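You operate a simulated robot arm through the tools that you are given. There is no shell and no other tool. Be economical: measure what you need, move in short steps, check, and stop when the job is done.

You are at the controls of a simulated robot arm. One attempt, no reset.

## Task
Put both glasses on the coasters and wipe the tea stain off the console table.
Fine: red band on the orange coaster, yellow band on the teal one; use the blue cloth and put it back where it lay. Set down upright: glass with the red band, glass with the yellow band. What is to be rubbed or washed off counts as gone when no trace of it is left.

It is judged by the outcome, as a careful person would: the job done as asked, and still so three seconds after it is handed in. It fails if anything else is knocked over, pushed out of place, dropped, spilled or broken. Flat cloth is picked up by pressing the open fingertips on it (5 to 10 N) and closing them slowly along it; thin cloth reads only 2 to 8 mm in the jaws.

## Robot
A 7-joint arm with a two-finger parallel gripper, fixed in place. Base frame: the origin is at the foot of the arm, x ahead of it, y to its left, z up; the work surface is at about z = 0. Units: m, rad, N and s.
With the tool pointing down near the work surface it reaches from about 0.22 to 0.58 m from the base axis. Its first joint turns from -1.152 to 1.152 rad. Payload 2.5 kg.
The TCP is the grasp point between the finger pads, 0.023 m short of the fingertips. In the tool frame z runs along the fingers and y along their closing line. The gripper opens to 0.094 m. The fingers are 0.038 m wide and 0.01 m thick; the gripper's body (0.054 by 0.096 m) begins 0.039 m behind the TCP.
Orientation is that of the tool frame in the base frame, as a unit quaternion [w, x, y, z]. With the fingers straight down and closing along the base's y, the tool's x points along the base's -x, its y along +y and its z along -z.

## Interface
- The arm moves only by the tool apply_moves. Its arguments are lists of equal length, an entry for each row: "dr": the turn, a rotation vector about the tool's x, y, z in rad, a list of three; "delta_pos": the shift along the tool's x, y, z in mm, a list of three; "jaw": the finger opening in mm, from 0 to 94. In form: {"dr": [[ax, ay, az], ...], "delta_pos": [[x, y, z], ...], "jaw": [jaw, ...]}. A call has 1 to 8 rows; each row is the pose to reach, as a shift and turn from the pose commanded when the call began, along the tool's axes at that moment. A row lasts 0.2 s, in which the tool goes at most 0.05 m and 0.15 rad; a call with a longer step from one row to the next is refused whole, and so is a gripper value outside its range. A pose out of reach is approached as far as the arm can. The call stops where the force on the tool passes 40 N (or 10 N more than at its start, if that is more) or the arm is blocked; 0.2 s more then pass. The fingers move at their own pace (about 0.108 m/s each) and stop on an object; they squeeze with about 34 N. The grip force told is the motor's: it shows also when the fingers shut on nothing. Time passes only in rows, and 0.2 s behind the last, so rows that repeat a pose let the fingers close. It gives the time, the measured TCP pose, the force on the tool (base axes), the opening and the grip force at its end, in the units of the frame above (readings bear some noise), with the torque about the TCP (base axes, N m) and any sound that the robot's microphone picked up, and new pictures: "show" is both (left out), scene, wrist or none.
- Cameras (640 x 400 px; columns grow to the right, rows downward): "scene" is fixed at [0.1237, -0.3966, 0.5369]; the picture's right is [0.89, -0.46, 0.00], its down [-0.28, -0.55, -0.79] and it looks along [0.36, 0.70, -0.62] (base axes); focal length 367 px, centre (320, 200). "wrist" rides on the gripper at [0.086, 0.016, -0.074] in the tool frame; the picture's right is [-0.18, 0.98, 0.00], its down [-0.58, -0.11, -0.81] and it looks along [-0.79, -0.15, 0.59] (tool axes); focal length 243 px, centre (320, 200). There is no depth. A picture from a camera that has moved, and an enlarged one, comes with that camera's place and axes in the base frame and with its lens. The place of the scene camera against the robot may be out by one fixed shift of up to 0.025 m in any direction.
- inspect(camera, box): a new picture of the part [left, top, right, bottom] of that camera's present view, enlarged. It takes no simulated time.
- hand_in(): hands the job in; it is judged then, once.

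Go step by step. Nothing tells you positions but the pictures and the camera data: compare them with the known pose of the tool, close in by small moves and look again before you grip or let go. The budget is 120 turns and 200 pictures, counting those below and the enlarged ones. Unless the task says otherwise, let go and move clear before handing in, and close with one line.

The tools are called after "Request:" as a command line: name --argument value ..., lists and objects as JSON in quotes. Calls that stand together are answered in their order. apply_moves: Moves the arm, as the interface text tells. Its arguments: {"type":"object","properties":{"dr":{"type":"array"},"delta_pos":{"type":"array"},"jaw":{"type":"array"},"show":{"type":"string","enum":["both","scene","wrist","none"]}},"required":["dr","delta_pos","jaw"]} The other tools are called the same way: inspect (camera, box) takes an enlarged picture of a part of a camera's view; hand_in () hands the job in.

At the start:

```text
time_s: 0.0
ee_pos: [0.3254, -0.1392, 0.2313]
tool_rot: [0.001, 0.001, 1.0, 0.0]
ft_force: [-0.2, 1.7, 1.3]
wrist_torque: [-0.03, -0.03, 0.01]
finger_gap: 0.0939
grasp_force: 0.0
```

scene: 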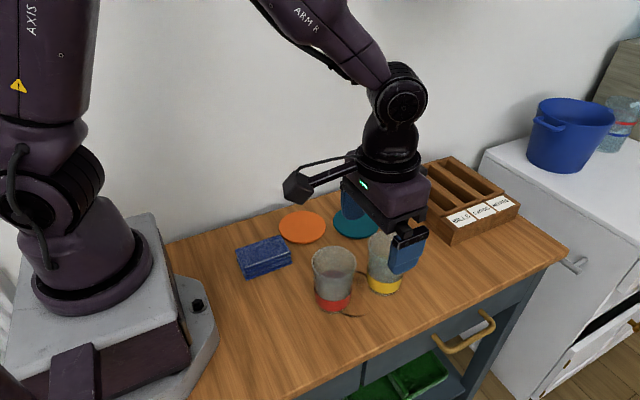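
wrist: 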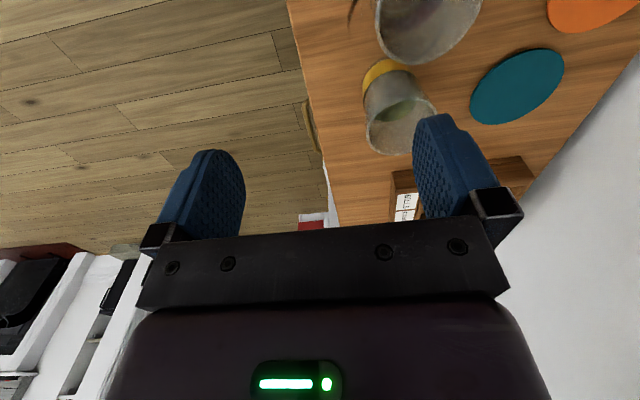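

I see the two glasses at roughly (0.33,-0.06) and (0.43,-0.07), with the coasters behind them and the blue cloth at about (0.25,0.09). I'll look closer before moving.

Request:
inspect --camera "scene" --box '[220, 190, 440, 330]'

Request:
inspect --camera "wrist" --box '[290, 0, 640, 220]'

```text
2.86 times, centred on (330, 260) of scene
camera zoom: at [0.1237, -0.3966, 0.5369], right [0.89, -0.46, 0.0], down [-0.28, -0.55, -0.79], along [0.36, 0.7, -0.62], focal length 1048 px, centre (291, 29)
```

zoom: 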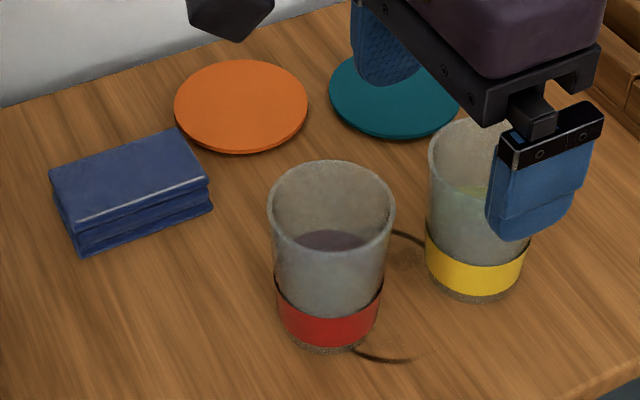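

```text
1.82 times, centred on (465, 110) of wrist
camera zoom: at [0.2397, -0.123, 0.3066], right [0.18, 0.98, 0.0], down [0.58, -0.11, 0.81], along [0.79, -0.15, -0.59], focal length 441 px, centre (56, 364)
```

zoom: 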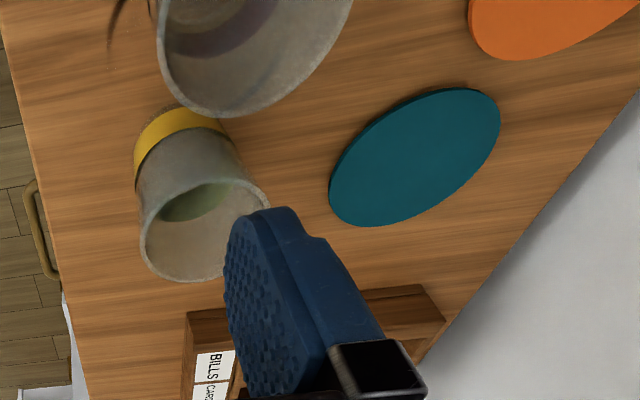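

The glasses hold liquid, so they must stay level and move slowly. I'll back off for a better wrist view and to calibrate the scene camera.

Request:
apply_moves --dr '[[0, 0, 0], [0, 0, 0], [0, 0, 0], [0, 0, 0]]' --delta_pos '[[19, 20, -12], [38, 40, -25], [57, 60, -37], [75, 80, -50]]' --jaw '[94, 94, 94, 94]'

```text
time_s: 1.0
ee_pos: [0.2489, -0.0581, 0.2814]
tool_rot: [0.0, 0.0, 1.0, 0.0]
ft_force: [0.1, 1.0, 0.5]
wrist_torque: [0.0, 0.0, -0.03]
finger_gap: 0.0942
grasp_force: 0.1
camera wrist: at [0.1638, -0.0412, 0.3561], right [0.18, 0.98, 0.0], down [0.58, -0.11, 0.81], along [0.79, -0.15, -0.59], focal length 243 px, centre (320, 200)
```

scene: 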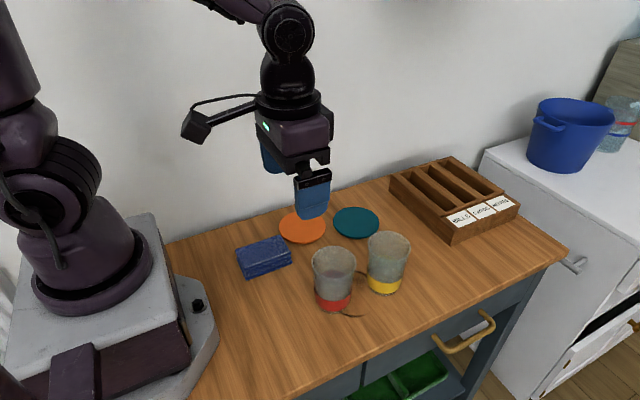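
wrist: 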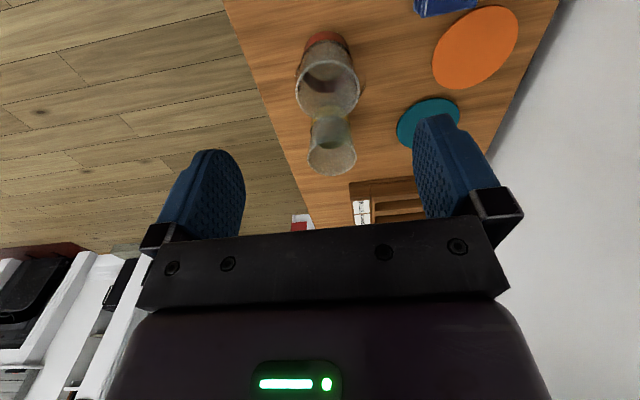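

Request:
inspect --camera "wrist" --box '[260, 0, 560, 188]'

Request:
inspect --camera "scene" --box '[220, 190, 440, 330]'

```text
2.13 times, centred on (410, 94) of wrist
camera zoom: at [0.1638, -0.0412, 0.3561], right [0.18, 0.98, 0.0], down [0.58, -0.11, 0.81], along [0.79, -0.15, -0.59], focal length 516 px, centre (128, 426)
```

zoom: 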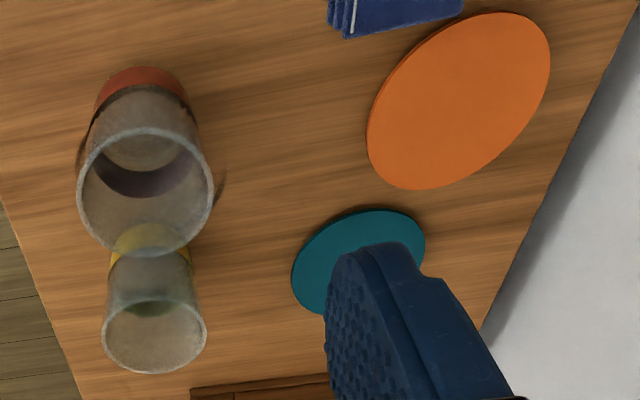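

```text
2.86 times, centred on (330, 260) of scene
camera zoom: at [0.1237, -0.3966, 0.5369], right [0.89, -0.46, 0.0], down [-0.28, -0.55, -0.79], along [0.36, 0.7, -0.62], focal length 1048 px, centre (291, 29)
```

zoom: 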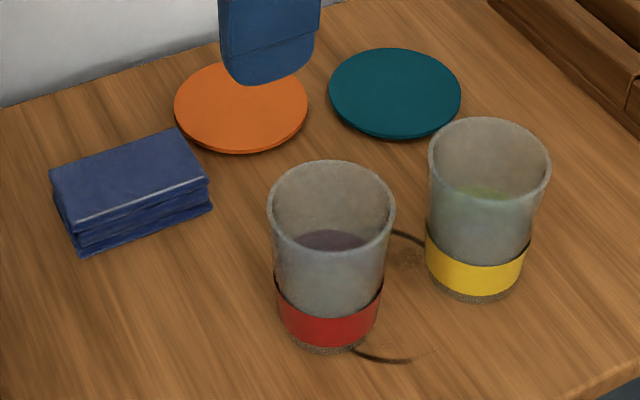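

Wrist view puts the red rim at about (0.308,-0.060), the yellow at (0.414,-0.07), the orange coaster at (0.335,0.132) and the teal one at (0.446,0.095). Next I hover over the red glass and check.

Request:
apply_moves --dr '[[0, 0, 0], [0, 0, 0], [0, 0, 0], [0, 0, 0]]' --delta_pos '[[-15, 0, 30], [-30, -1, 60], [-45, -2, 90], [-59, -2, 121]]' --jaw '[94, 94, 94, 94]'

```text
time_s: 2.0
ee_pos: [0.3081, -0.0633, 0.1607]
tool_rot: [0.0, 0.0, 1.0, 0.0]
ft_force: [-0.2, -0.6, -0.1]
wrist_torque: [0.02, 0.01, 0.01]
finger_gap: 0.0942
grasp_force: 0.0
camera wrist: at [0.2218, -0.0464, 0.2358], right [0.18, 0.98, 0.0], down [0.58, -0.11, 0.81], along [0.79, -0.15, -0.59], focal length 243 px, centre (320, 200)
```

scene: 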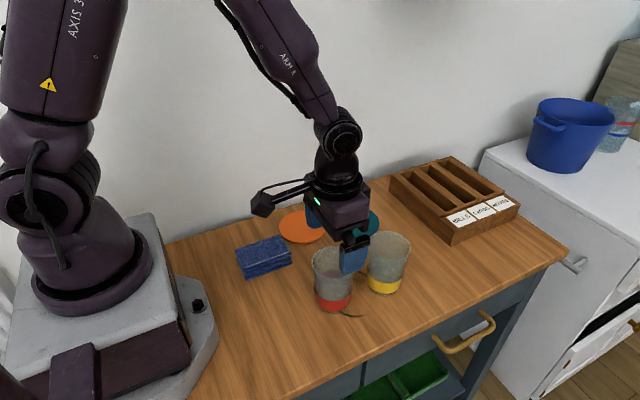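
wrist: 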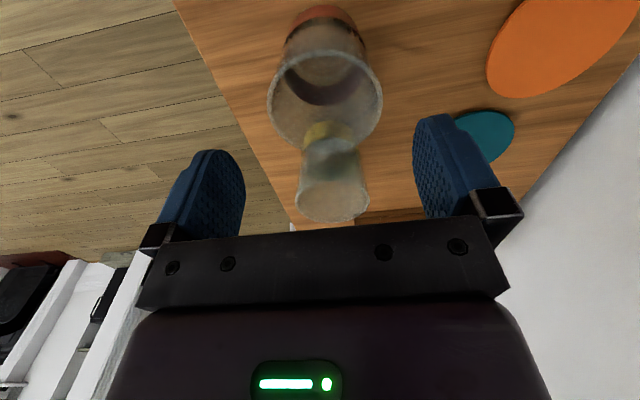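

The rim centre measures (0.307,-0.060) with the rim about 0.096 high. I'll descend around the red glass.

Request:
apply_moves --dr '[[0, 0, 0], [0, 0, 0], [0, 0, 0], [0, 0, 0], [0, 0, 0]]' --delta_pos '[[0, 3, 20], [0, 3, 40], [0, 3, 60], [0, 3, 80], [0, 3, 91]]' --jaw '[94, 94, 94, 94, 94]'

```text
time_s: 3.2
ee_pos: [0.3093, -0.0576, 0.0687]
tool_rot: [0.0, 0.001, 1.0, -0.001]
ft_force: [-0.1, -0.4, -0.1]
wrist_torque: [0.01, 0.0, 0.03]
finger_gap: 0.0943
grasp_force: 0.1
camera wrist: at [0.2231, -0.0418, 0.1439], right [0.18, 0.98, 0.0], down [0.58, -0.11, 0.81], along [0.79, -0.15, -0.59], focal length 243 px, centre (320, 200)
```

scene: 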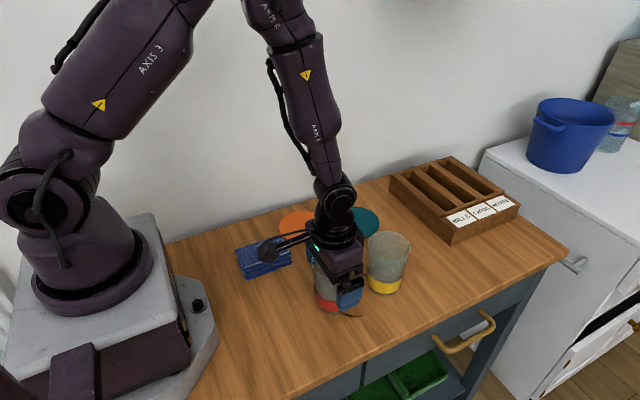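
wrist: 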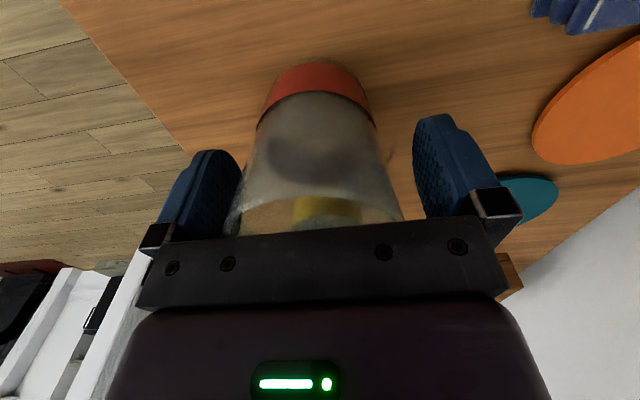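

Both fingers straddle the glass. I'll close gently, then lift a little.

Request:
apply_moves --dr '[[0, 0, 0], [0, 0, 0], [0, 0, 0], [0, 0, 0], [0, 0, 0]]' --delta_pos '[[0, -2, 0], [0, -2, 0], [0, -2, 0], [0, -2, 0], [0, -2, 0]]' --jaw '[84, 78, 74, 68, 60]' --show "wrist"

```text
time_s: 4.4
ee_pos: [0.3084, -0.0604, 0.0691]
tool_rot: [0.0, 0.0, 1.0, 0.001]
ft_force: [-0.1, -0.2, -0.1]
wrist_torque: [-0.04, -0.02, 0.01]
finger_gap: 0.0706
grasp_force: 34.0
camera wrist: at [0.2232, -0.044, 0.1446], right [0.18, 0.98, 0.0], down [0.58, -0.11, 0.81], along [0.79, -0.15, -0.59], focal length 243 px, centre (320, 200)
```

wrist: 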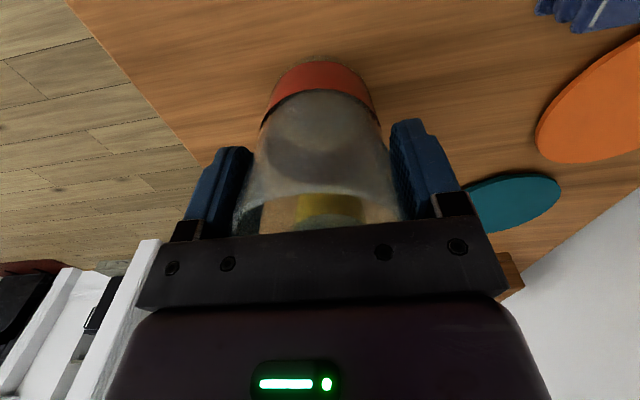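

Gripped at 70.6 mm. Lifting slowly.

Request:
apply_moves --dr '[[0, 0, 0], [0, 0, 0], [0, 0, 0], [0, 0, 0], [0, 0, 0], [0, 0, 0], [0, 0, 0]]' --delta_pos '[[0, 0, -4], [0, 0, -12], [0, 0, -22], [0, 0, -32], [0, 0, -42], [0, 0, -48], [0, 0, -50]]' --jaw '[60, 60, 60, 60, 60, 60, 60]'

```text
time_s: 6.0
ee_pos: [0.3081, -0.0606, 0.1197]
tool_rot: [0.0, 0.0, 1.0, 0.0]
ft_force: [0.6, -0.7, -1.8]
wrist_torque: [-0.01, 0.02, -0.01]
finger_gap: 0.0708
grasp_force: 33.5
camera wrist: at [0.2237, -0.0442, 0.1952], right [0.18, 0.98, 0.0], down [0.58, -0.11, 0.81], along [0.79, -0.15, -0.59], focal length 243 px, centre (320, 200)
```

scene: 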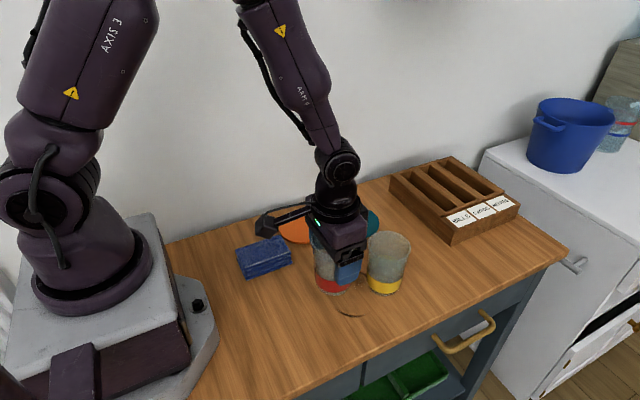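
wrist: 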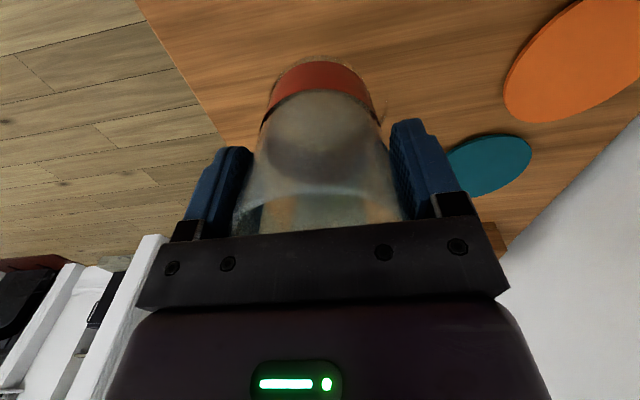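

The glass is held level. I'll carry it smoothly toward the orange coaster.

Request:
apply_moves --dr '[[0, 0, 0], [0, 0, 0], [0, 0, 0], [0, 0, 0], [0, 0, 0], [0, 0, 0], [0, 0, 0], [0, 0, 0]]' --delta_pos '[[0, 5, 0], [-2, 15, 0], [-4, 29, 0], [-6, 45, 0], [-8, 61, 0], [-11, 77, 0], [-12, 87, 0], [-13, 92, 0]]' --jaw '[60, 60, 60, 60, 60, 60, 60, 60]' --show "none"

Request:
apply_moves --dr '[[0, 0, 0], [0, 0, 0], [0, 0, 0], [0, 0, 0], [0, 0, 0], [0, 0, 0], [0, 0, 0], [0, 0, 0]]' --delta_pos '[[0, 5, 0], [-2, 15, 0], [-4, 30, 0], [-6, 47, 0], [-8, 64, 0], [-11, 82, 0], [-12, 94, 0], [-13, 100, 0]]' --jaw '[60, 60, 60, 60, 60, 60, 60, 60]'

```text
time_s: 7.8
ee_pos: [0.3213, 0.0327, 0.1192]
tool_rot: [-0.001, 0.0, 1.0, 0.0]
ft_force: [-0.1, -0.1, -2.3]
wrist_torque: [-0.03, 0.01, 0.03]
finger_gap: 0.071
grasp_force: 34.0
```

```text
time_s: 9.6
ee_pos: [0.3364, 0.1303, 0.1184]
tool_rot: [0.0, 0.0, 1.0, 0.0]
ft_force: [0.4, 0.2, -2.6]
wrist_torque: [-0.01, 0.02, -0.03]
finger_gap: 0.0709
grasp_force: 33.8
camera wrist: at [0.2505, 0.1469, 0.1944], right [0.18, 0.98, 0.0], down [0.58, -0.11, 0.81], along [0.79, -0.15, -0.59], focal length 243 px, centre (320, 200)
```

scene: 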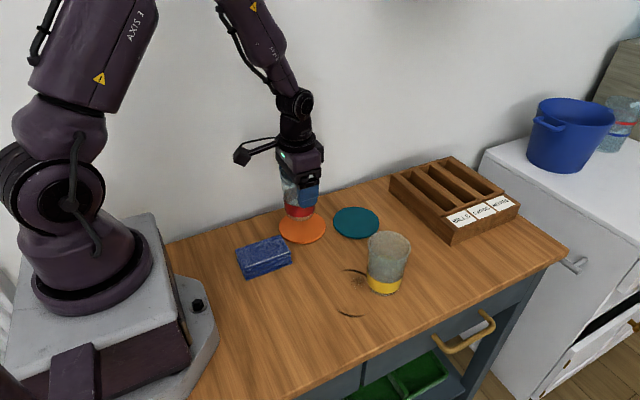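
wrist: 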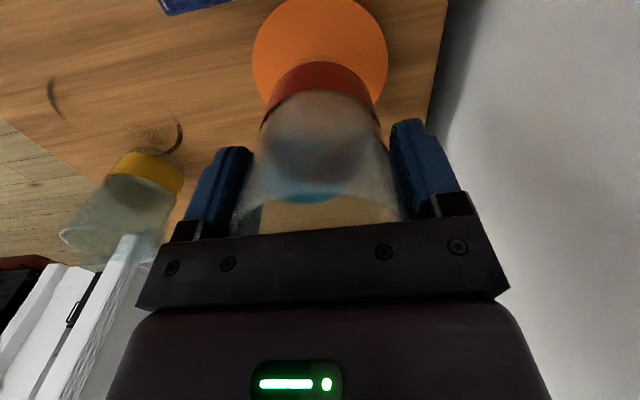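

Over the orange coaster. I'll check alignment in enlargements.

Request:
inspect --camera "wrist" --box '[220, 0, 420, 130]'

Request:
inspect --camera "scene" --box '[230, 150, 430, 330]'

```text
3.08 times, centred on (320, 65) of wrist
camera zoom: at [0.2505, 0.1469, 0.1944], right [0.18, 0.98, 0.0], down [0.58, -0.11, 0.81], along [0.79, -0.15, -0.59], focal length 746 px, centre (320, 615)
```

zoom: 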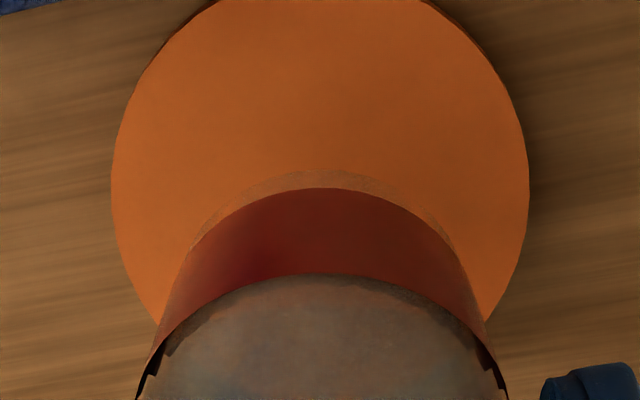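

```text
2.22 times, centred on (330, 240) of scene
camera zoom: at [0.1237, -0.3966, 0.5369], right [0.89, -0.46, 0.0], down [-0.28, -0.55, -0.79], along [0.36, 0.7, -0.62], focal length 815 px, centre (298, 111)
```

zoom: 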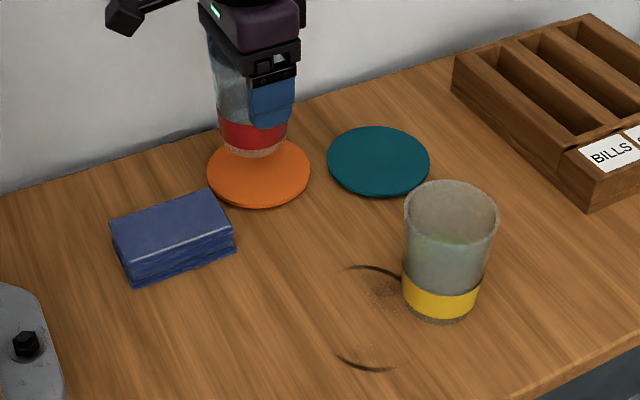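

The coaster centre is (0.332,0.131), diameter 0.10 m. I'll correct by a few mm and lower to just above it.

Request:
apply_moves --dr '[[0, 0, 0], [0, 0, 0], [0, 0, 0], [0, 0, 0], [0, 0, 0], [0, 0, 0]]' --delta_pos '[[1, 0, 4], [3, 1, 12], [4, 1, 22], [4, 1, 32], [4, 1, 37], [4, 1, 39]]' --jaw '[60, 60, 60, 60, 60, 60]' --show "wrist"

```text
time_s: 11.0
ee_pos: [0.3312, 0.1329, 0.0803]
tool_rot: [0.0, 0.0, 1.0, 0.0]
ft_force: [-1.8, -1.1, 6.9]
wrist_torque: [-0.14, 0.15, -0.02]
finger_gap: 0.0711
grasp_force: 33.5
camera wrist: at [0.2458, 0.149, 0.1554], right [0.18, 0.98, 0.0], down [0.58, -0.11, 0.81], along [0.79, -0.15, -0.59], focal length 243 px, centre (320, 200)
```

wrist: 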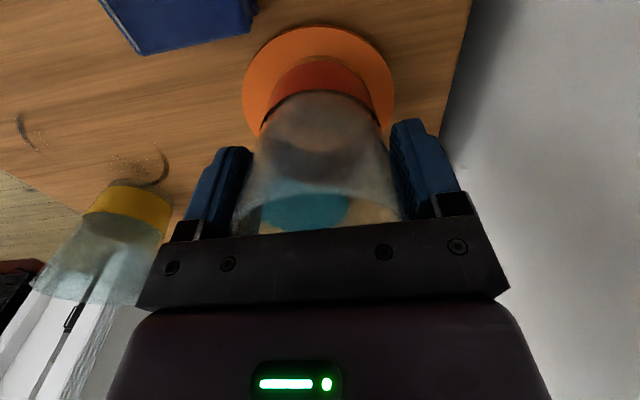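

Contact already (about +9 N), so the glass rests on the coaster. Releasing slowly.

Request:
apply_moves --dr '[[0, 0, 0], [0, 0, 0], [0, 0, 0], [0, 0, 0]]' --delta_pos '[[0, 0, 0], [0, 0, 0], [0, 0, 0], [0, 0, 0]]' --jaw '[72, 76, 84, 94]' --show "none"

Request:
apply_moves --dr '[[0, 0, 0], [0, 0, 0], [0, 0, 0], [0, 0, 0], [0, 0, 0], [0, 0, 0]]' --delta_pos '[[0, 0, -10], [0, 0, -25], [0, 0, -45], [0, 0, -65], [0, 0, -85], [0, 0, -95]]' --jaw '[94, 94, 94, 94, 94, 94]'

```text
time_s: 12.0
ee_pos: [0.3312, 0.1321, 0.0802]
tool_rot: [0.0, 0.0, 1.0, 0.0]
ft_force: [0.1, 0.0, -0.5]
wrist_torque: [0.03, -0.01, 0.02]
finger_gap: 0.094
grasp_force: 0.2
```

```text
time_s: 13.4
ee_pos: [0.3314, 0.1324, 0.1769]
tool_rot: [0.001, 0.0, 1.0, 0.0]
ft_force: [0.2, -0.2, -0.4]
wrist_torque: [-0.02, 0.05, -0.03]
finger_gap: 0.0939
grasp_force: 0.0
camera wrist: at [0.2454, 0.1491, 0.2512], right [0.18, 0.98, 0.0], down [0.58, -0.11, 0.81], along [0.79, -0.15, -0.59], focal length 243 px, centre (320, 200)
```

scene: 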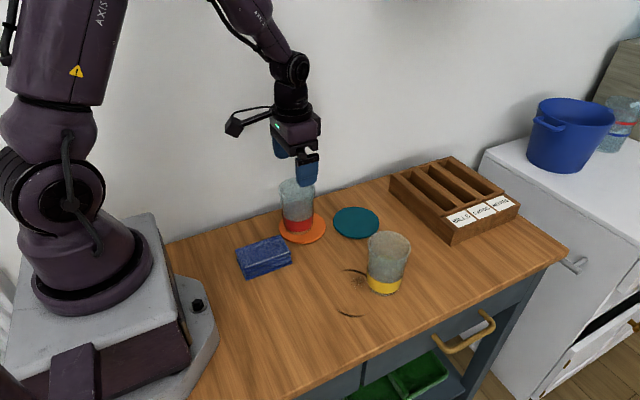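
wrist: 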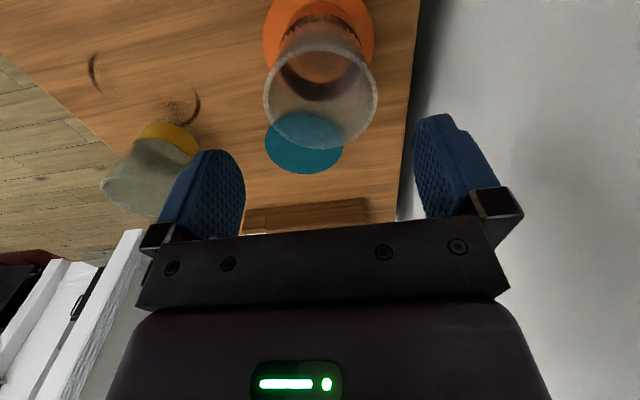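

Red is standing on orange. Next I hover over the yellow glass at about (0.414,-0.070).

Request:
apply_moves --dr '[[0, 0, 0], [0, 0, 0], [0, 0, 0], [0, 0, 0], [0, 0, 0], [0, 0, 0]]' --delta_pos '[[-14, -34, 2], [-28, -68, 4], [-42, -102, 6], [-56, -136, 8], [-70, -170, 10], [-82, -203, 12]]' --jaw '[94, 94, 94, 94, 94, 94]'

Request:
inspect --camera "wrist" --box '[220, 0, 420, 200]'

```text
time_s: 14.8
ee_pos: [0.4109, -0.0719, 0.1625]
tool_rot: [0.0, 0.0, 1.0, -0.001]
ft_force: [0.2, 0.5, 0.4]
wrist_torque: [-0.01, 0.01, -0.02]
finger_gap: 0.0937
grasp_force: 0.0
camera wrist: at [0.3267, -0.0556, 0.238], right [0.18, 0.98, 0.0], down [0.58, -0.11, 0.81], along [0.79, -0.15, -0.59], focal length 243 px, centre (320, 200)
```

scene: 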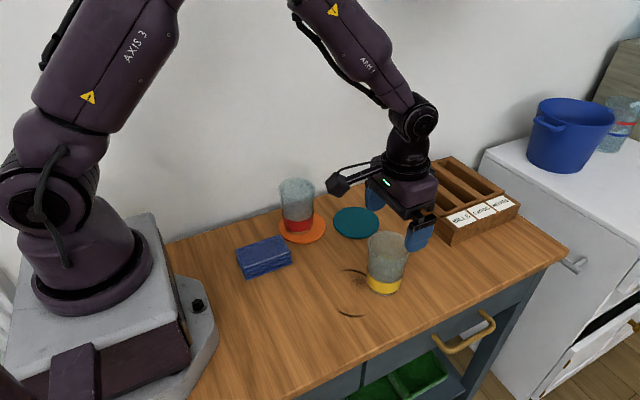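
wrist: 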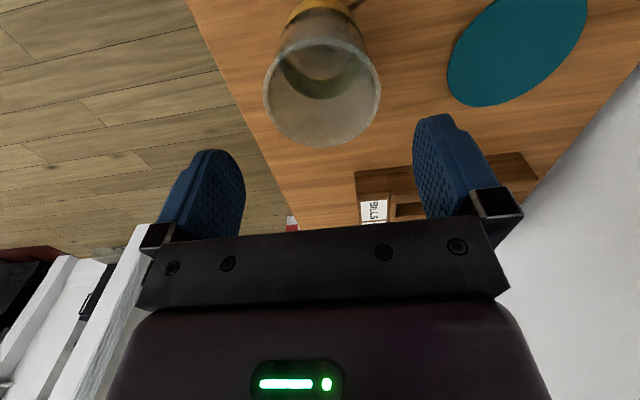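

```text
2.00 times, centred on (320, 100) of wrist
camera zoom: at [0.3267, -0.0556, 0.238], right [0.18, 0.98, 0.0], down [0.58, -0.11, 0.81], along [0.79, -0.15, -0.59], focal length 485 px, centre (320, 400)
```

zoom: 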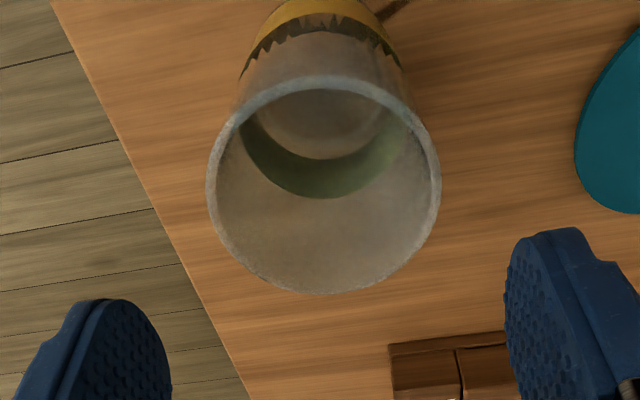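

The yellow rim centre is about (0.408,-0.070). Descending around it.

Request:
apply_moves --dr '[[0, 0, 0], [0, 0, 0], [0, 0, 0], [0, 0, 0], [0, 0, 0], [0, 0, 0]]' --delta_pos '[[3, 2, 10], [3, 2, 30], [3, 2, 50], [3, 2, 70], [3, 2, 88], [3, 2, 93]]' --jaw '[94, 94, 94, 94, 94, 94]'

```text
time_s: 16.2
ee_pos: [0.4101, -0.0676, 0.0712]
tool_rot: [0.0, 0.0, 1.0, -0.001]
ft_force: [0.2, 0.4, 0.8]
wrist_torque: [0.0, 0.0, -0.02]
finger_gap: 0.0942
grasp_force: 0.0
camera wrist: at [0.3242, -0.0521, 0.1465], right [0.18, 0.98, 0.0], down [0.58, -0.11, 0.81], along [0.79, -0.15, -0.59], focal length 243 px, centre (320, 200)
```

scene: 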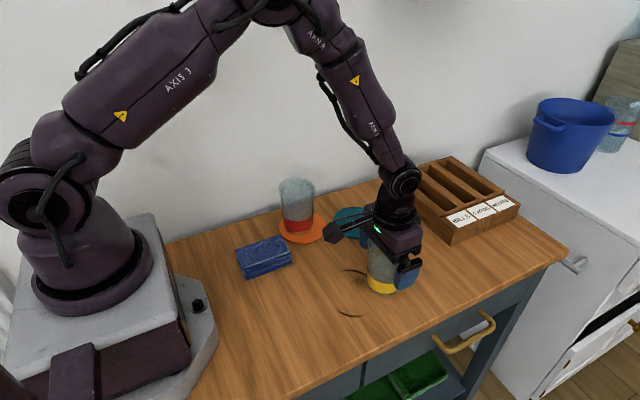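
wrist: 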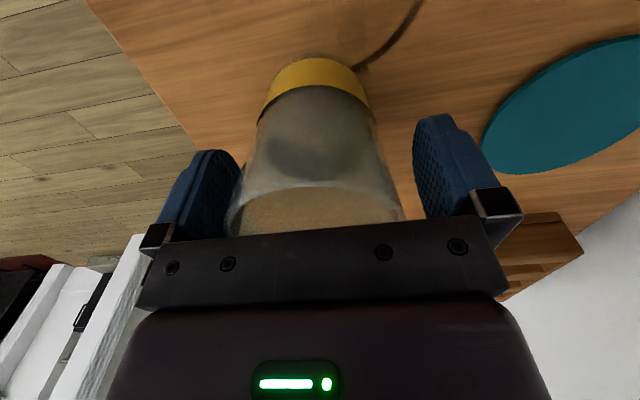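

Straddling the yellow glass with a slight y offset. Closing slowly, then lifting.

Request:
apply_moves --dr '[[0, 0, 0], [0, 0, 0], [0, 0, 0], [0, 0, 0], [0, 0, 0]]' --delta_pos '[[0, -2, 0], [0, -2, 1], [0, -2, 1], [0, -2, 1], [0, -2, 1]]' --jaw '[84, 78, 74, 68, 60]' --show "none"

Request:
apply_moves --dr '[[0, 0, 0], [0, 0, 0], [0, 0, 0], [0, 0, 0], [0, 0, 0], [0, 0, 0], [0, 0, 0]]' --delta_pos '[[0, 0, -4], [0, 0, -12], [0, 0, -22], [0, 0, -32], [0, 0, -42], [0, 0, -48], [0, 0, -50]]' --jaw '[60, 60, 60, 60, 60, 60, 60]'

```text
time_s: 17.4
ee_pos: [0.4096, -0.0716, 0.0692]
tool_rot: [0.0, 0.0, 1.0, 0.0]
ft_force: [-0.2, 0.7, 0.1]
wrist_torque: [-0.06, 0.0, 0.03]
finger_gap: 0.0708
grasp_force: 34.1
```

```text
time_s: 19.0
ee_pos: [0.4101, -0.0708, 0.1193]
tool_rot: [0.001, -0.001, 1.0, 0.0]
ft_force: [0.5, 1.1, -2.7]
wrist_torque: [0.0, 0.04, 0.02]
finger_gap: 0.0707
grasp_force: 34.5
camera wrist: at [0.3249, -0.0552, 0.1945], right [0.18, 0.98, 0.0], down [0.58, -0.11, 0.81], along [0.79, -0.15, -0.59], focal length 243 px, centre (320, 200)
```

scene: 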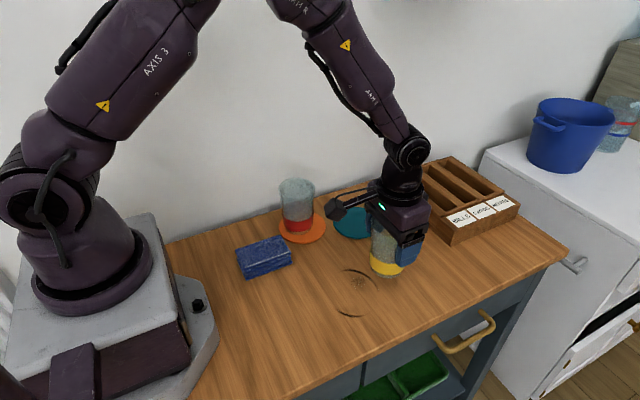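
wrist: 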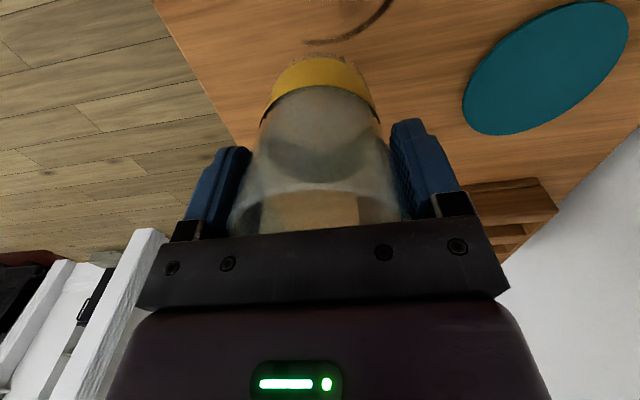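

Held level. Carrying it to the teal coaster at about (0.443,0.094).

Request:
apply_moves --dr '[[0, 0, 0], [0, 0, 0], [0, 0, 0], [0, 0, 0], [0, 0, 0], [0, 0, 0], [0, 0, 0], [0, 0, 0]]' --delta_pos '[[-1, 4, 0], [-3, 13, 0], [-5, 25, 0], [-8, 39, 0], [-11, 53, 0], [-14, 67, 0], [-16, 77, 0], [-17, 82, 0]]' --jaw '[60, 60, 60, 60, 60, 60, 60, 60]' --show "none"

Request:
apply_moves --dr '[[0, 0, 0], [0, 0, 0], [0, 0, 0], [0, 0, 0], [0, 0, 0], [0, 0, 0], [0, 0, 0], [0, 0, 0]]' --delta_pos '[[-1, 4, 0], [-3, 13, 0], [-5, 25, 0], [-8, 39, 0], [-11, 53, 0], [-14, 67, 0], [-16, 78, 0], [-17, 83, 0]]' --jaw '[60, 60, 60, 60, 60, 60, 60, 60]'

Request:
inspect --camera "wrist" --box '[220, 0, 420, 130]'

```text
time_s: 20.8
ee_pos: [0.4264, 0.0102, 0.1205]
tool_rot: [0.0, 0.0, 1.0, 0.0]
ft_force: [-0.2, -0.3, -1.2]
wrist_torque: [0.03, 0.02, 0.0]
finger_gap: 0.071
grasp_force: 33.5
```

```text
time_s: 22.6
ee_pos: [0.4451, 0.0961, 0.1196]
tool_rot: [-0.001, 0.0, 1.0, 0.001]
ft_force: [0.3, -0.5, -1.5]
wrist_torque: [0.03, -0.03, 0.0]
finger_gap: 0.0709
grasp_force: 34.4
camera wrist: at [0.3588, 0.1116, 0.1949], right [0.18, 0.98, 0.0], down [0.58, -0.11, 0.81], along [0.79, -0.15, -0.59], focal length 243 px, centre (320, 200)
```

scene: 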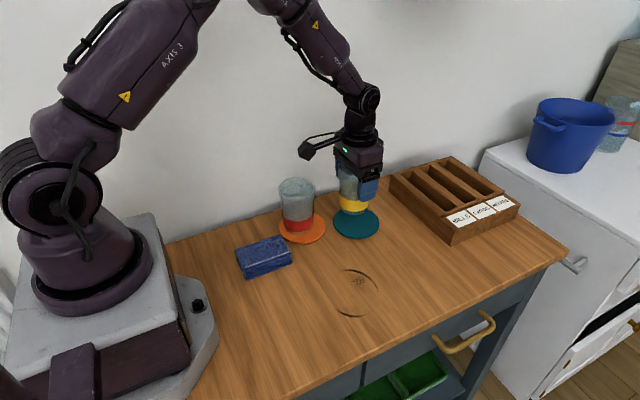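
wrist: 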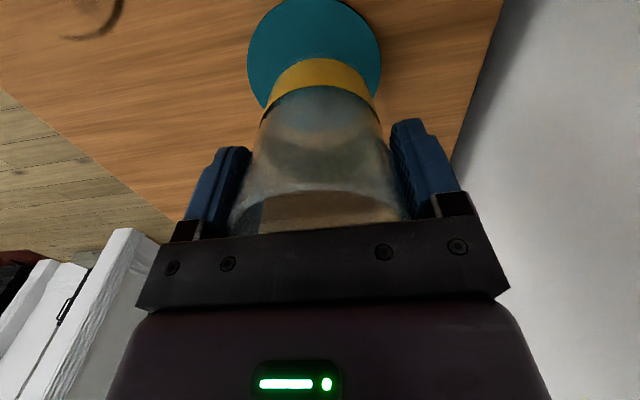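

```text
3.08 times, centred on (320, 65) of wrist
camera zoom: at [0.3588, 0.1116, 0.1949], right [0.18, 0.98, 0.0], down [0.58, -0.11, 0.81], along [0.79, -0.15, -0.59], focal length 746 px, centre (320, 615)
```

zoom: 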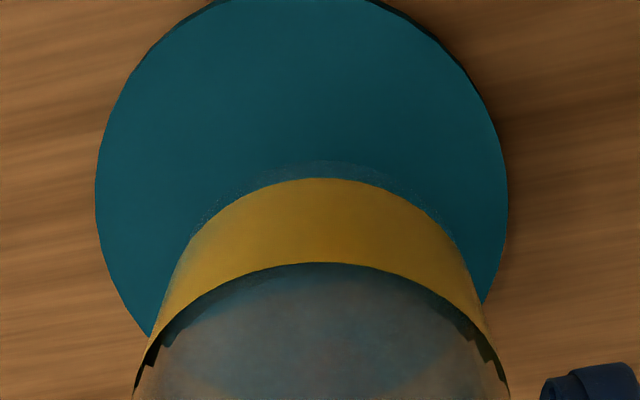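

Centre of teal: about (0.439,0.092). I'll correct by 5 mm/4 mm and lower until contact.

Request:
apply_moves --dr '[[0, 0, 0], [0, 0, 0], [0, 0, 0], [0, 0, 0], [0, 0, 0], [0, 0, 0], [0, 0, 0]]' --delta_pos '[[1, -1, 3], [3, -3, 10], [5, -4, 19], [5, -4, 28], [5, -4, 34], [5, -4, 37], [5, -4, 39]]' --jaw '[60, 60, 60, 60, 60, 60, 60]'

```text
time_s: 24.2
ee_pos: [0.4393, 0.0915, 0.0811]
tool_rot: [0.0, 0.001, 1.0, 0.0]
ft_force: [-1.2, 0.2, 0.8]
wrist_torque: [-0.05, 0.08, -0.03]
finger_gap: 0.0709
grasp_force: 34.6
camera wrist: at [0.3536, 0.1072, 0.1559], right [0.18, 0.98, 0.0], down [0.58, -0.11, 0.81], along [0.79, -0.15, -0.59], focal length 243 px, centre (320, 200)
```

scene: 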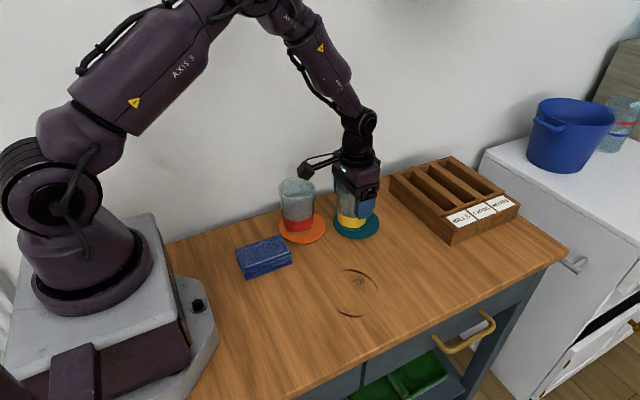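
wrist: 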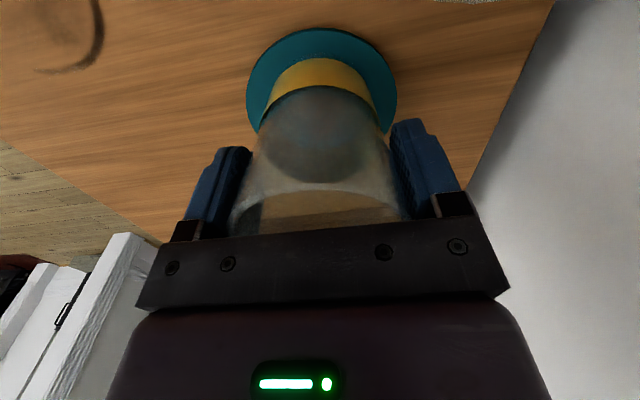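

Just touching. One more millimetre, then release.

Request:
apply_moves --dr '[[0, 0, 0], [0, 0, 0], [0, 0, 0], [0, 0, 0], [0, 0, 0]]' --delta_pos '[[0, 0, 0.7], [0, 0, 0.7], [0, 0, 0.7], [0, 0, 0.7], [0, 0, 0.7]]' --jaw '[60, 72, 76, 84, 94]' --show "none"

Request:
apply_moves --dr '[[0, 0, 0], [0, 0, 0], [0, 0, 0], [0, 0, 0], [0, 0, 0], [0, 0, 0], [0, 0, 0]]' --delta_pos '[[0, 0, -10], [0, 0, -25], [0, 0, -45], [0, 0, -65], [0, 0, -85], [0, 0, -110], [0, 0, -130]]' --jaw '[94, 94, 94, 94, 94, 94, 94]'

Request:
inspect --camera "scene" --box '[230, 170, 430, 330]'

```text
time_s: 25.4
ee_pos: [0.4386, 0.092, 0.0793]
tool_rot: [0.0, 0.0, 1.0, 0.0]
ft_force: [0.4, 0.9, -0.4]
wrist_torque: [-0.01, 0.01, 0.01]
finger_gap: 0.0939
grasp_force: 0.1
```

```text
time_s: 27.0
ee_pos: [0.4385, 0.0889, 0.2103]
tool_rot: [0.0, -0.001, 1.0, 0.0]
ft_force: [0.4, 0.5, -1.2]
wrist_torque: [0.0, 0.03, -0.04]
finger_gap: 0.0941
grasp_force: 0.2
camera wrist: at [0.3536, 0.1063, 0.2857], right [0.18, 0.98, 0.0], down [0.58, -0.11, 0.81], along [0.79, -0.15, -0.59], focal length 243 px, centre (320, 200)
```

scene: 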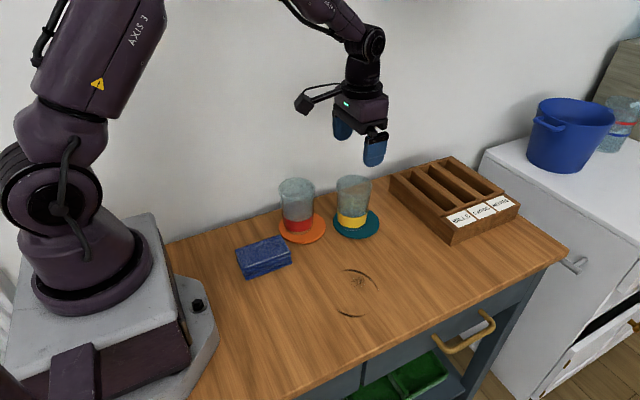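
wrist: 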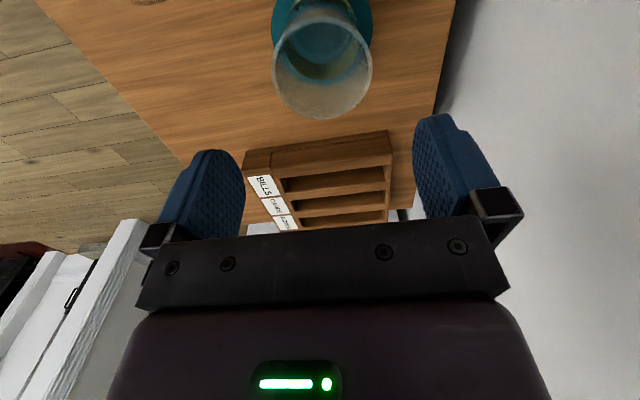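

```text
2.50 times, centred on (330, 250) of scene
camera zoom: at [0.1237, -0.3966, 0.5369], right [0.89, -0.46, 0.0], down [-0.28, -0.55, -0.79], along [0.36, 0.7, -0.62], focal length 917 px, centre (295, 75)
```

zoom: 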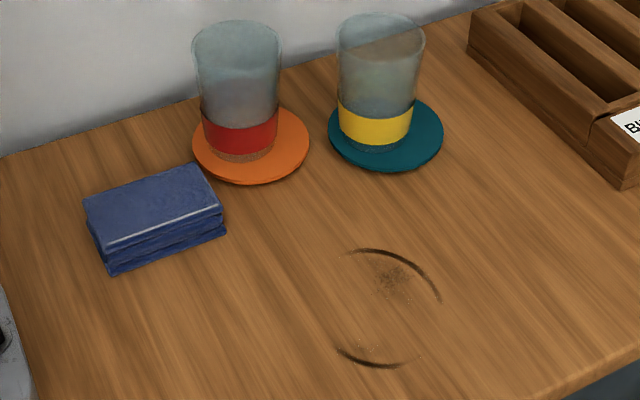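

Both glasses stand on their coasters, and the stain (ring plus speckle) is at about (0.355,-0.06). The cloth is a folded pad of about 92 x 55 x 22 mm at (0.237,0.09), so I hover over it next.

Request:
apply_moves --dr '[[0, 0, 0], [0, 0, 0], [0, 0, 0], [0, 0, 0], [0, 0, 0], [0, 0, 0], [0, 0, 0], [0, 0, 0]]' --delta_pos '[[40, 0, 0], [80, 0, 0], [120, 1, 0], [160, 1, 0], [200, 1, 0], [200, 1, 30], [200, 1, 60], [200, 1, 85]]' --jaw '[94, 94, 94, 94, 94, 94, 94, 94]'

Request:
inspect --camera "wrist" --box '[200, 0, 440, 150]'

Request:
inspect --camera "scene" --box '[200, 150, 360, 290]'

```text
time_s: 28.8
ee_pos: [0.2378, 0.0928, 0.122]
tool_rot: [-0.001, -0.001, 1.0, 0.0]
ft_force: [-0.1, -0.3, 0.2]
wrist_torque: [-0.04, 0.04, 0.01]
finger_gap: 0.094
grasp_force: 0.1
camera wrist: at [0.1518, 0.1082, 0.1978], right [0.18, 0.98, 0.0], down [0.58, -0.11, 0.81], along [0.79, -0.15, -0.59], focal length 243 px, centre (320, 200)
```

scene: 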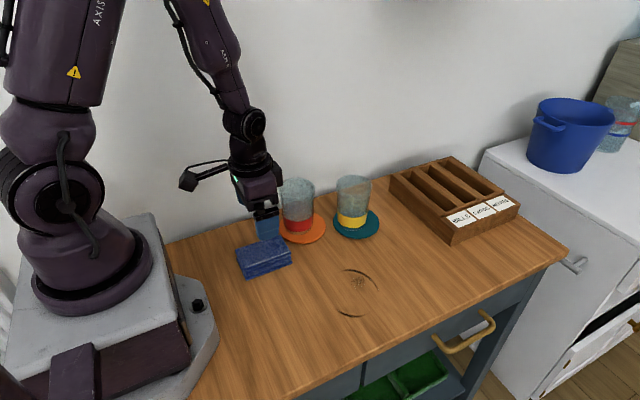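
wrist: 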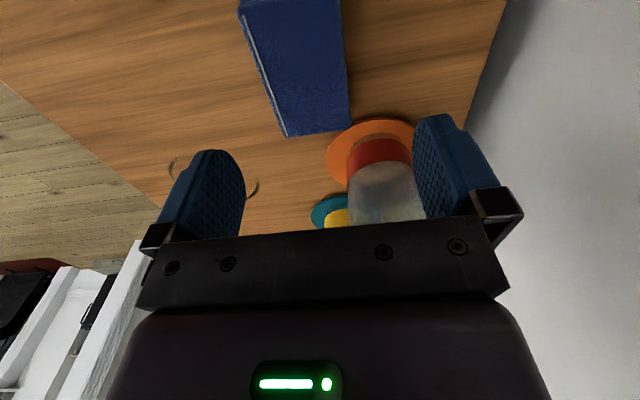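

```text
2.67 times, centred on (320, 75) of wrist
camera zoom: at [0.1518, 0.1082, 0.1978], right [0.18, 0.98, 0.0], down [0.58, -0.11, 0.81], along [0.79, -0.15, -0.59], focal length 647 px, centre (320, 533)
```

zoom: 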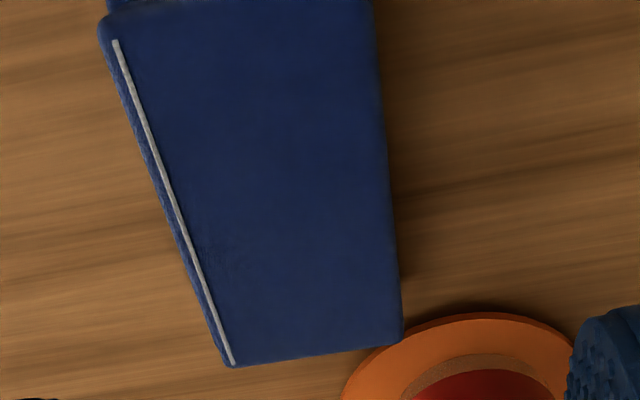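

```text
2.86 times, centred on (280, 220) of scene
camera zoom: at [0.1237, -0.3966, 0.5369], right [0.89, -0.46, 0.0], down [-0.28, -0.55, -0.79], along [0.36, 0.7, -0.62], focal length 1048 px, centre (434, 143)
```

zoom: 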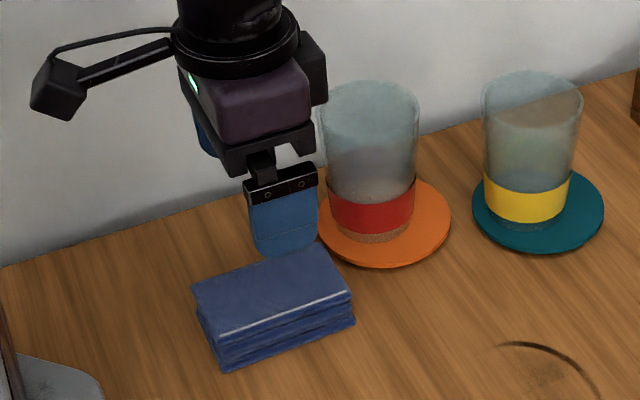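

The wrist view puts the pad centre at (0.239,0.081). I'll align and descend around it.

Request:
apply_moves --dr '[[0, 0, 0], [0, 0, 0], [0, 0, 0], [0, 0, 0], [0, 0, 0]]' --delta_pos '[[-1, -11, 10], [-1, -11, 30], [-1, -11, 50], [-1, -11, 65], [-1, -11, 70]]' --jaw '[94, 94, 94, 94, 94]'

Request:
inspect --camera "scene" --box '[200, 150, 360, 290]'

```text
time_s: 30.0
ee_pos: [0.2413, 0.0817, 0.0549]
tool_rot: [0.0, 0.0, 1.0, 0.001]
ft_force: [0.3, 0.1, -0.4]
wrist_torque: [-0.02, -0.03, 0.02]
finger_gap: 0.0941
grasp_force: 0.0
camera wrist: at [0.1562, 0.0975, 0.13], right [0.18, 0.98, 0.0], down [0.58, -0.11, 0.81], along [0.79, -0.15, -0.59], focal length 243 px, centre (320, 200)
```

scene: 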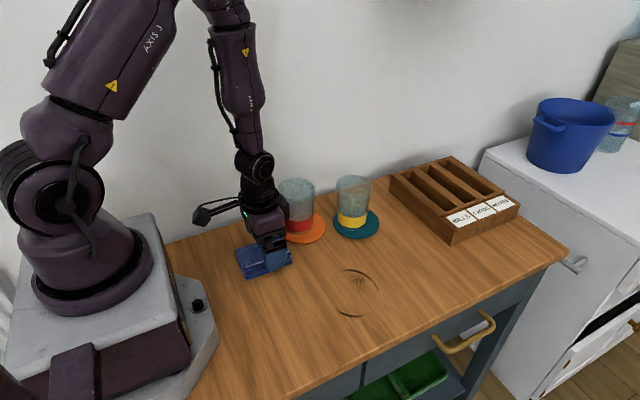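
wrist: 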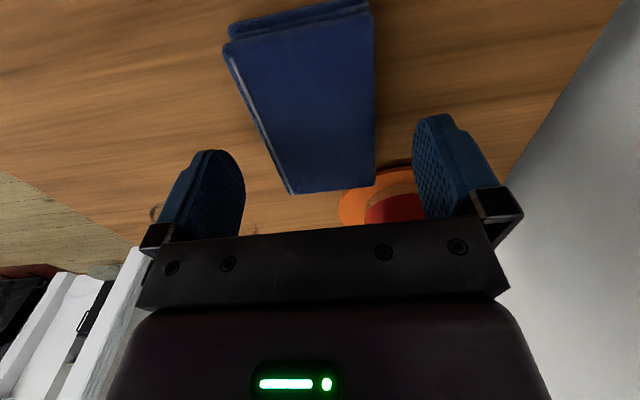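

```text
2.86 times, centred on (280, 220) of scene
camera zoom: at [0.1237, -0.3966, 0.5369], right [0.89, -0.46, 0.0], down [-0.28, -0.55, -0.79], along [0.36, 0.7, -0.62], focal length 1048 px, centre (434, 143)
```

zoom: 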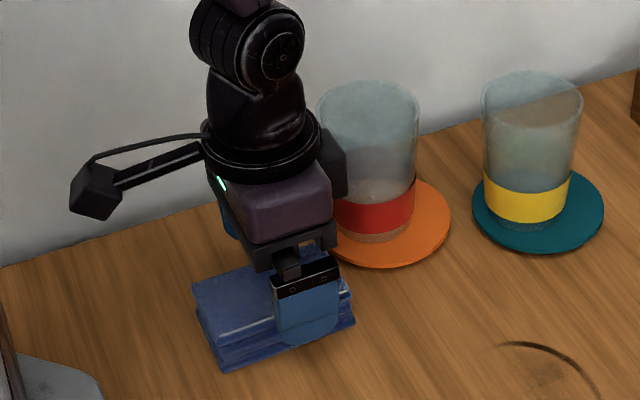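

In the wrist view, at fingertip level, the pad is centred between the fingers with about 18 mm each side. Descending with the force watched.

Request:
apply_moves --dr '[[0, 0, 0], [0, 0, 0], [0, 0, 0], [0, 0, 0]]' --delta_pos '[[2, 0, 7], [2, 0, 14], [2, 0, 20], [2, 0, 25]]' --jaw '[94, 94, 94, 94]'

Request:
inspect --camera "scene" --box '[200, 150, 360, 290]'

```text
time_s: 31.0
ee_pos: [0.2385, 0.0802, 0.0288]
tool_rot: [0.0, -0.001, 1.0, 0.0]
ft_force: [0.1, -0.6, -0.3]
wrist_torque: [-0.02, 0.04, -0.02]
finger_gap: 0.094
grasp_force: 0.0
camera wrist: at [0.1529, 0.0966, 0.1041], right [0.18, 0.98, 0.0], down [0.58, -0.11, 0.81], along [0.79, -0.15, -0.59], focal length 243 px, centre (320, 200)
```

scene: 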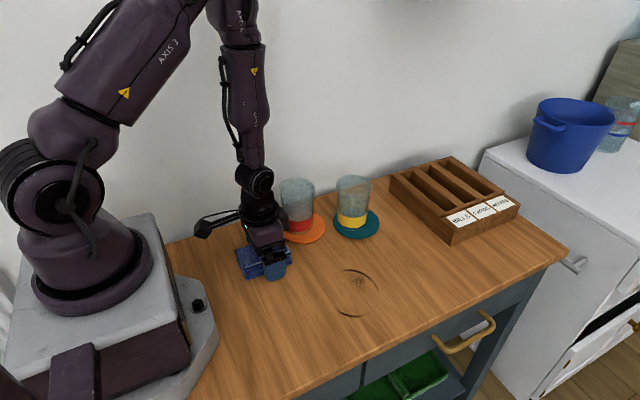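
wrist: 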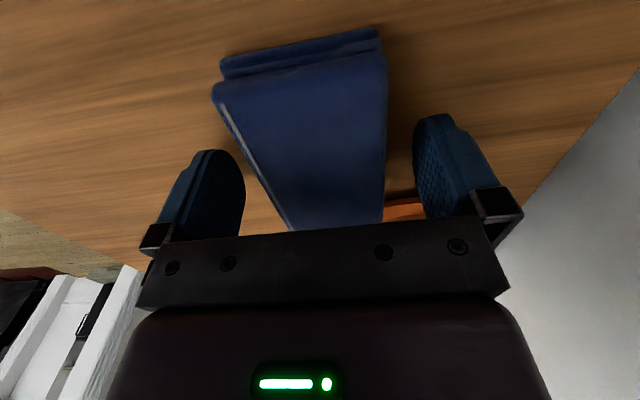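

```text
2.86 times, centred on (280, 220) of scene
camera zoom: at [0.1237, -0.3966, 0.5369], right [0.89, -0.46, 0.0], down [-0.28, -0.55, -0.79], along [0.36, 0.7, -0.62], focal length 1048 px, centre (434, 143)
```

zoom: 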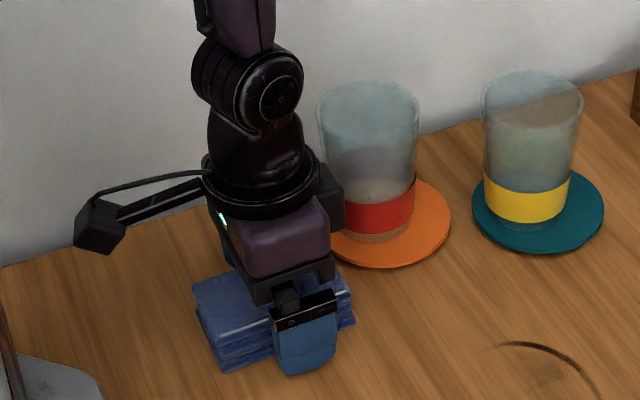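

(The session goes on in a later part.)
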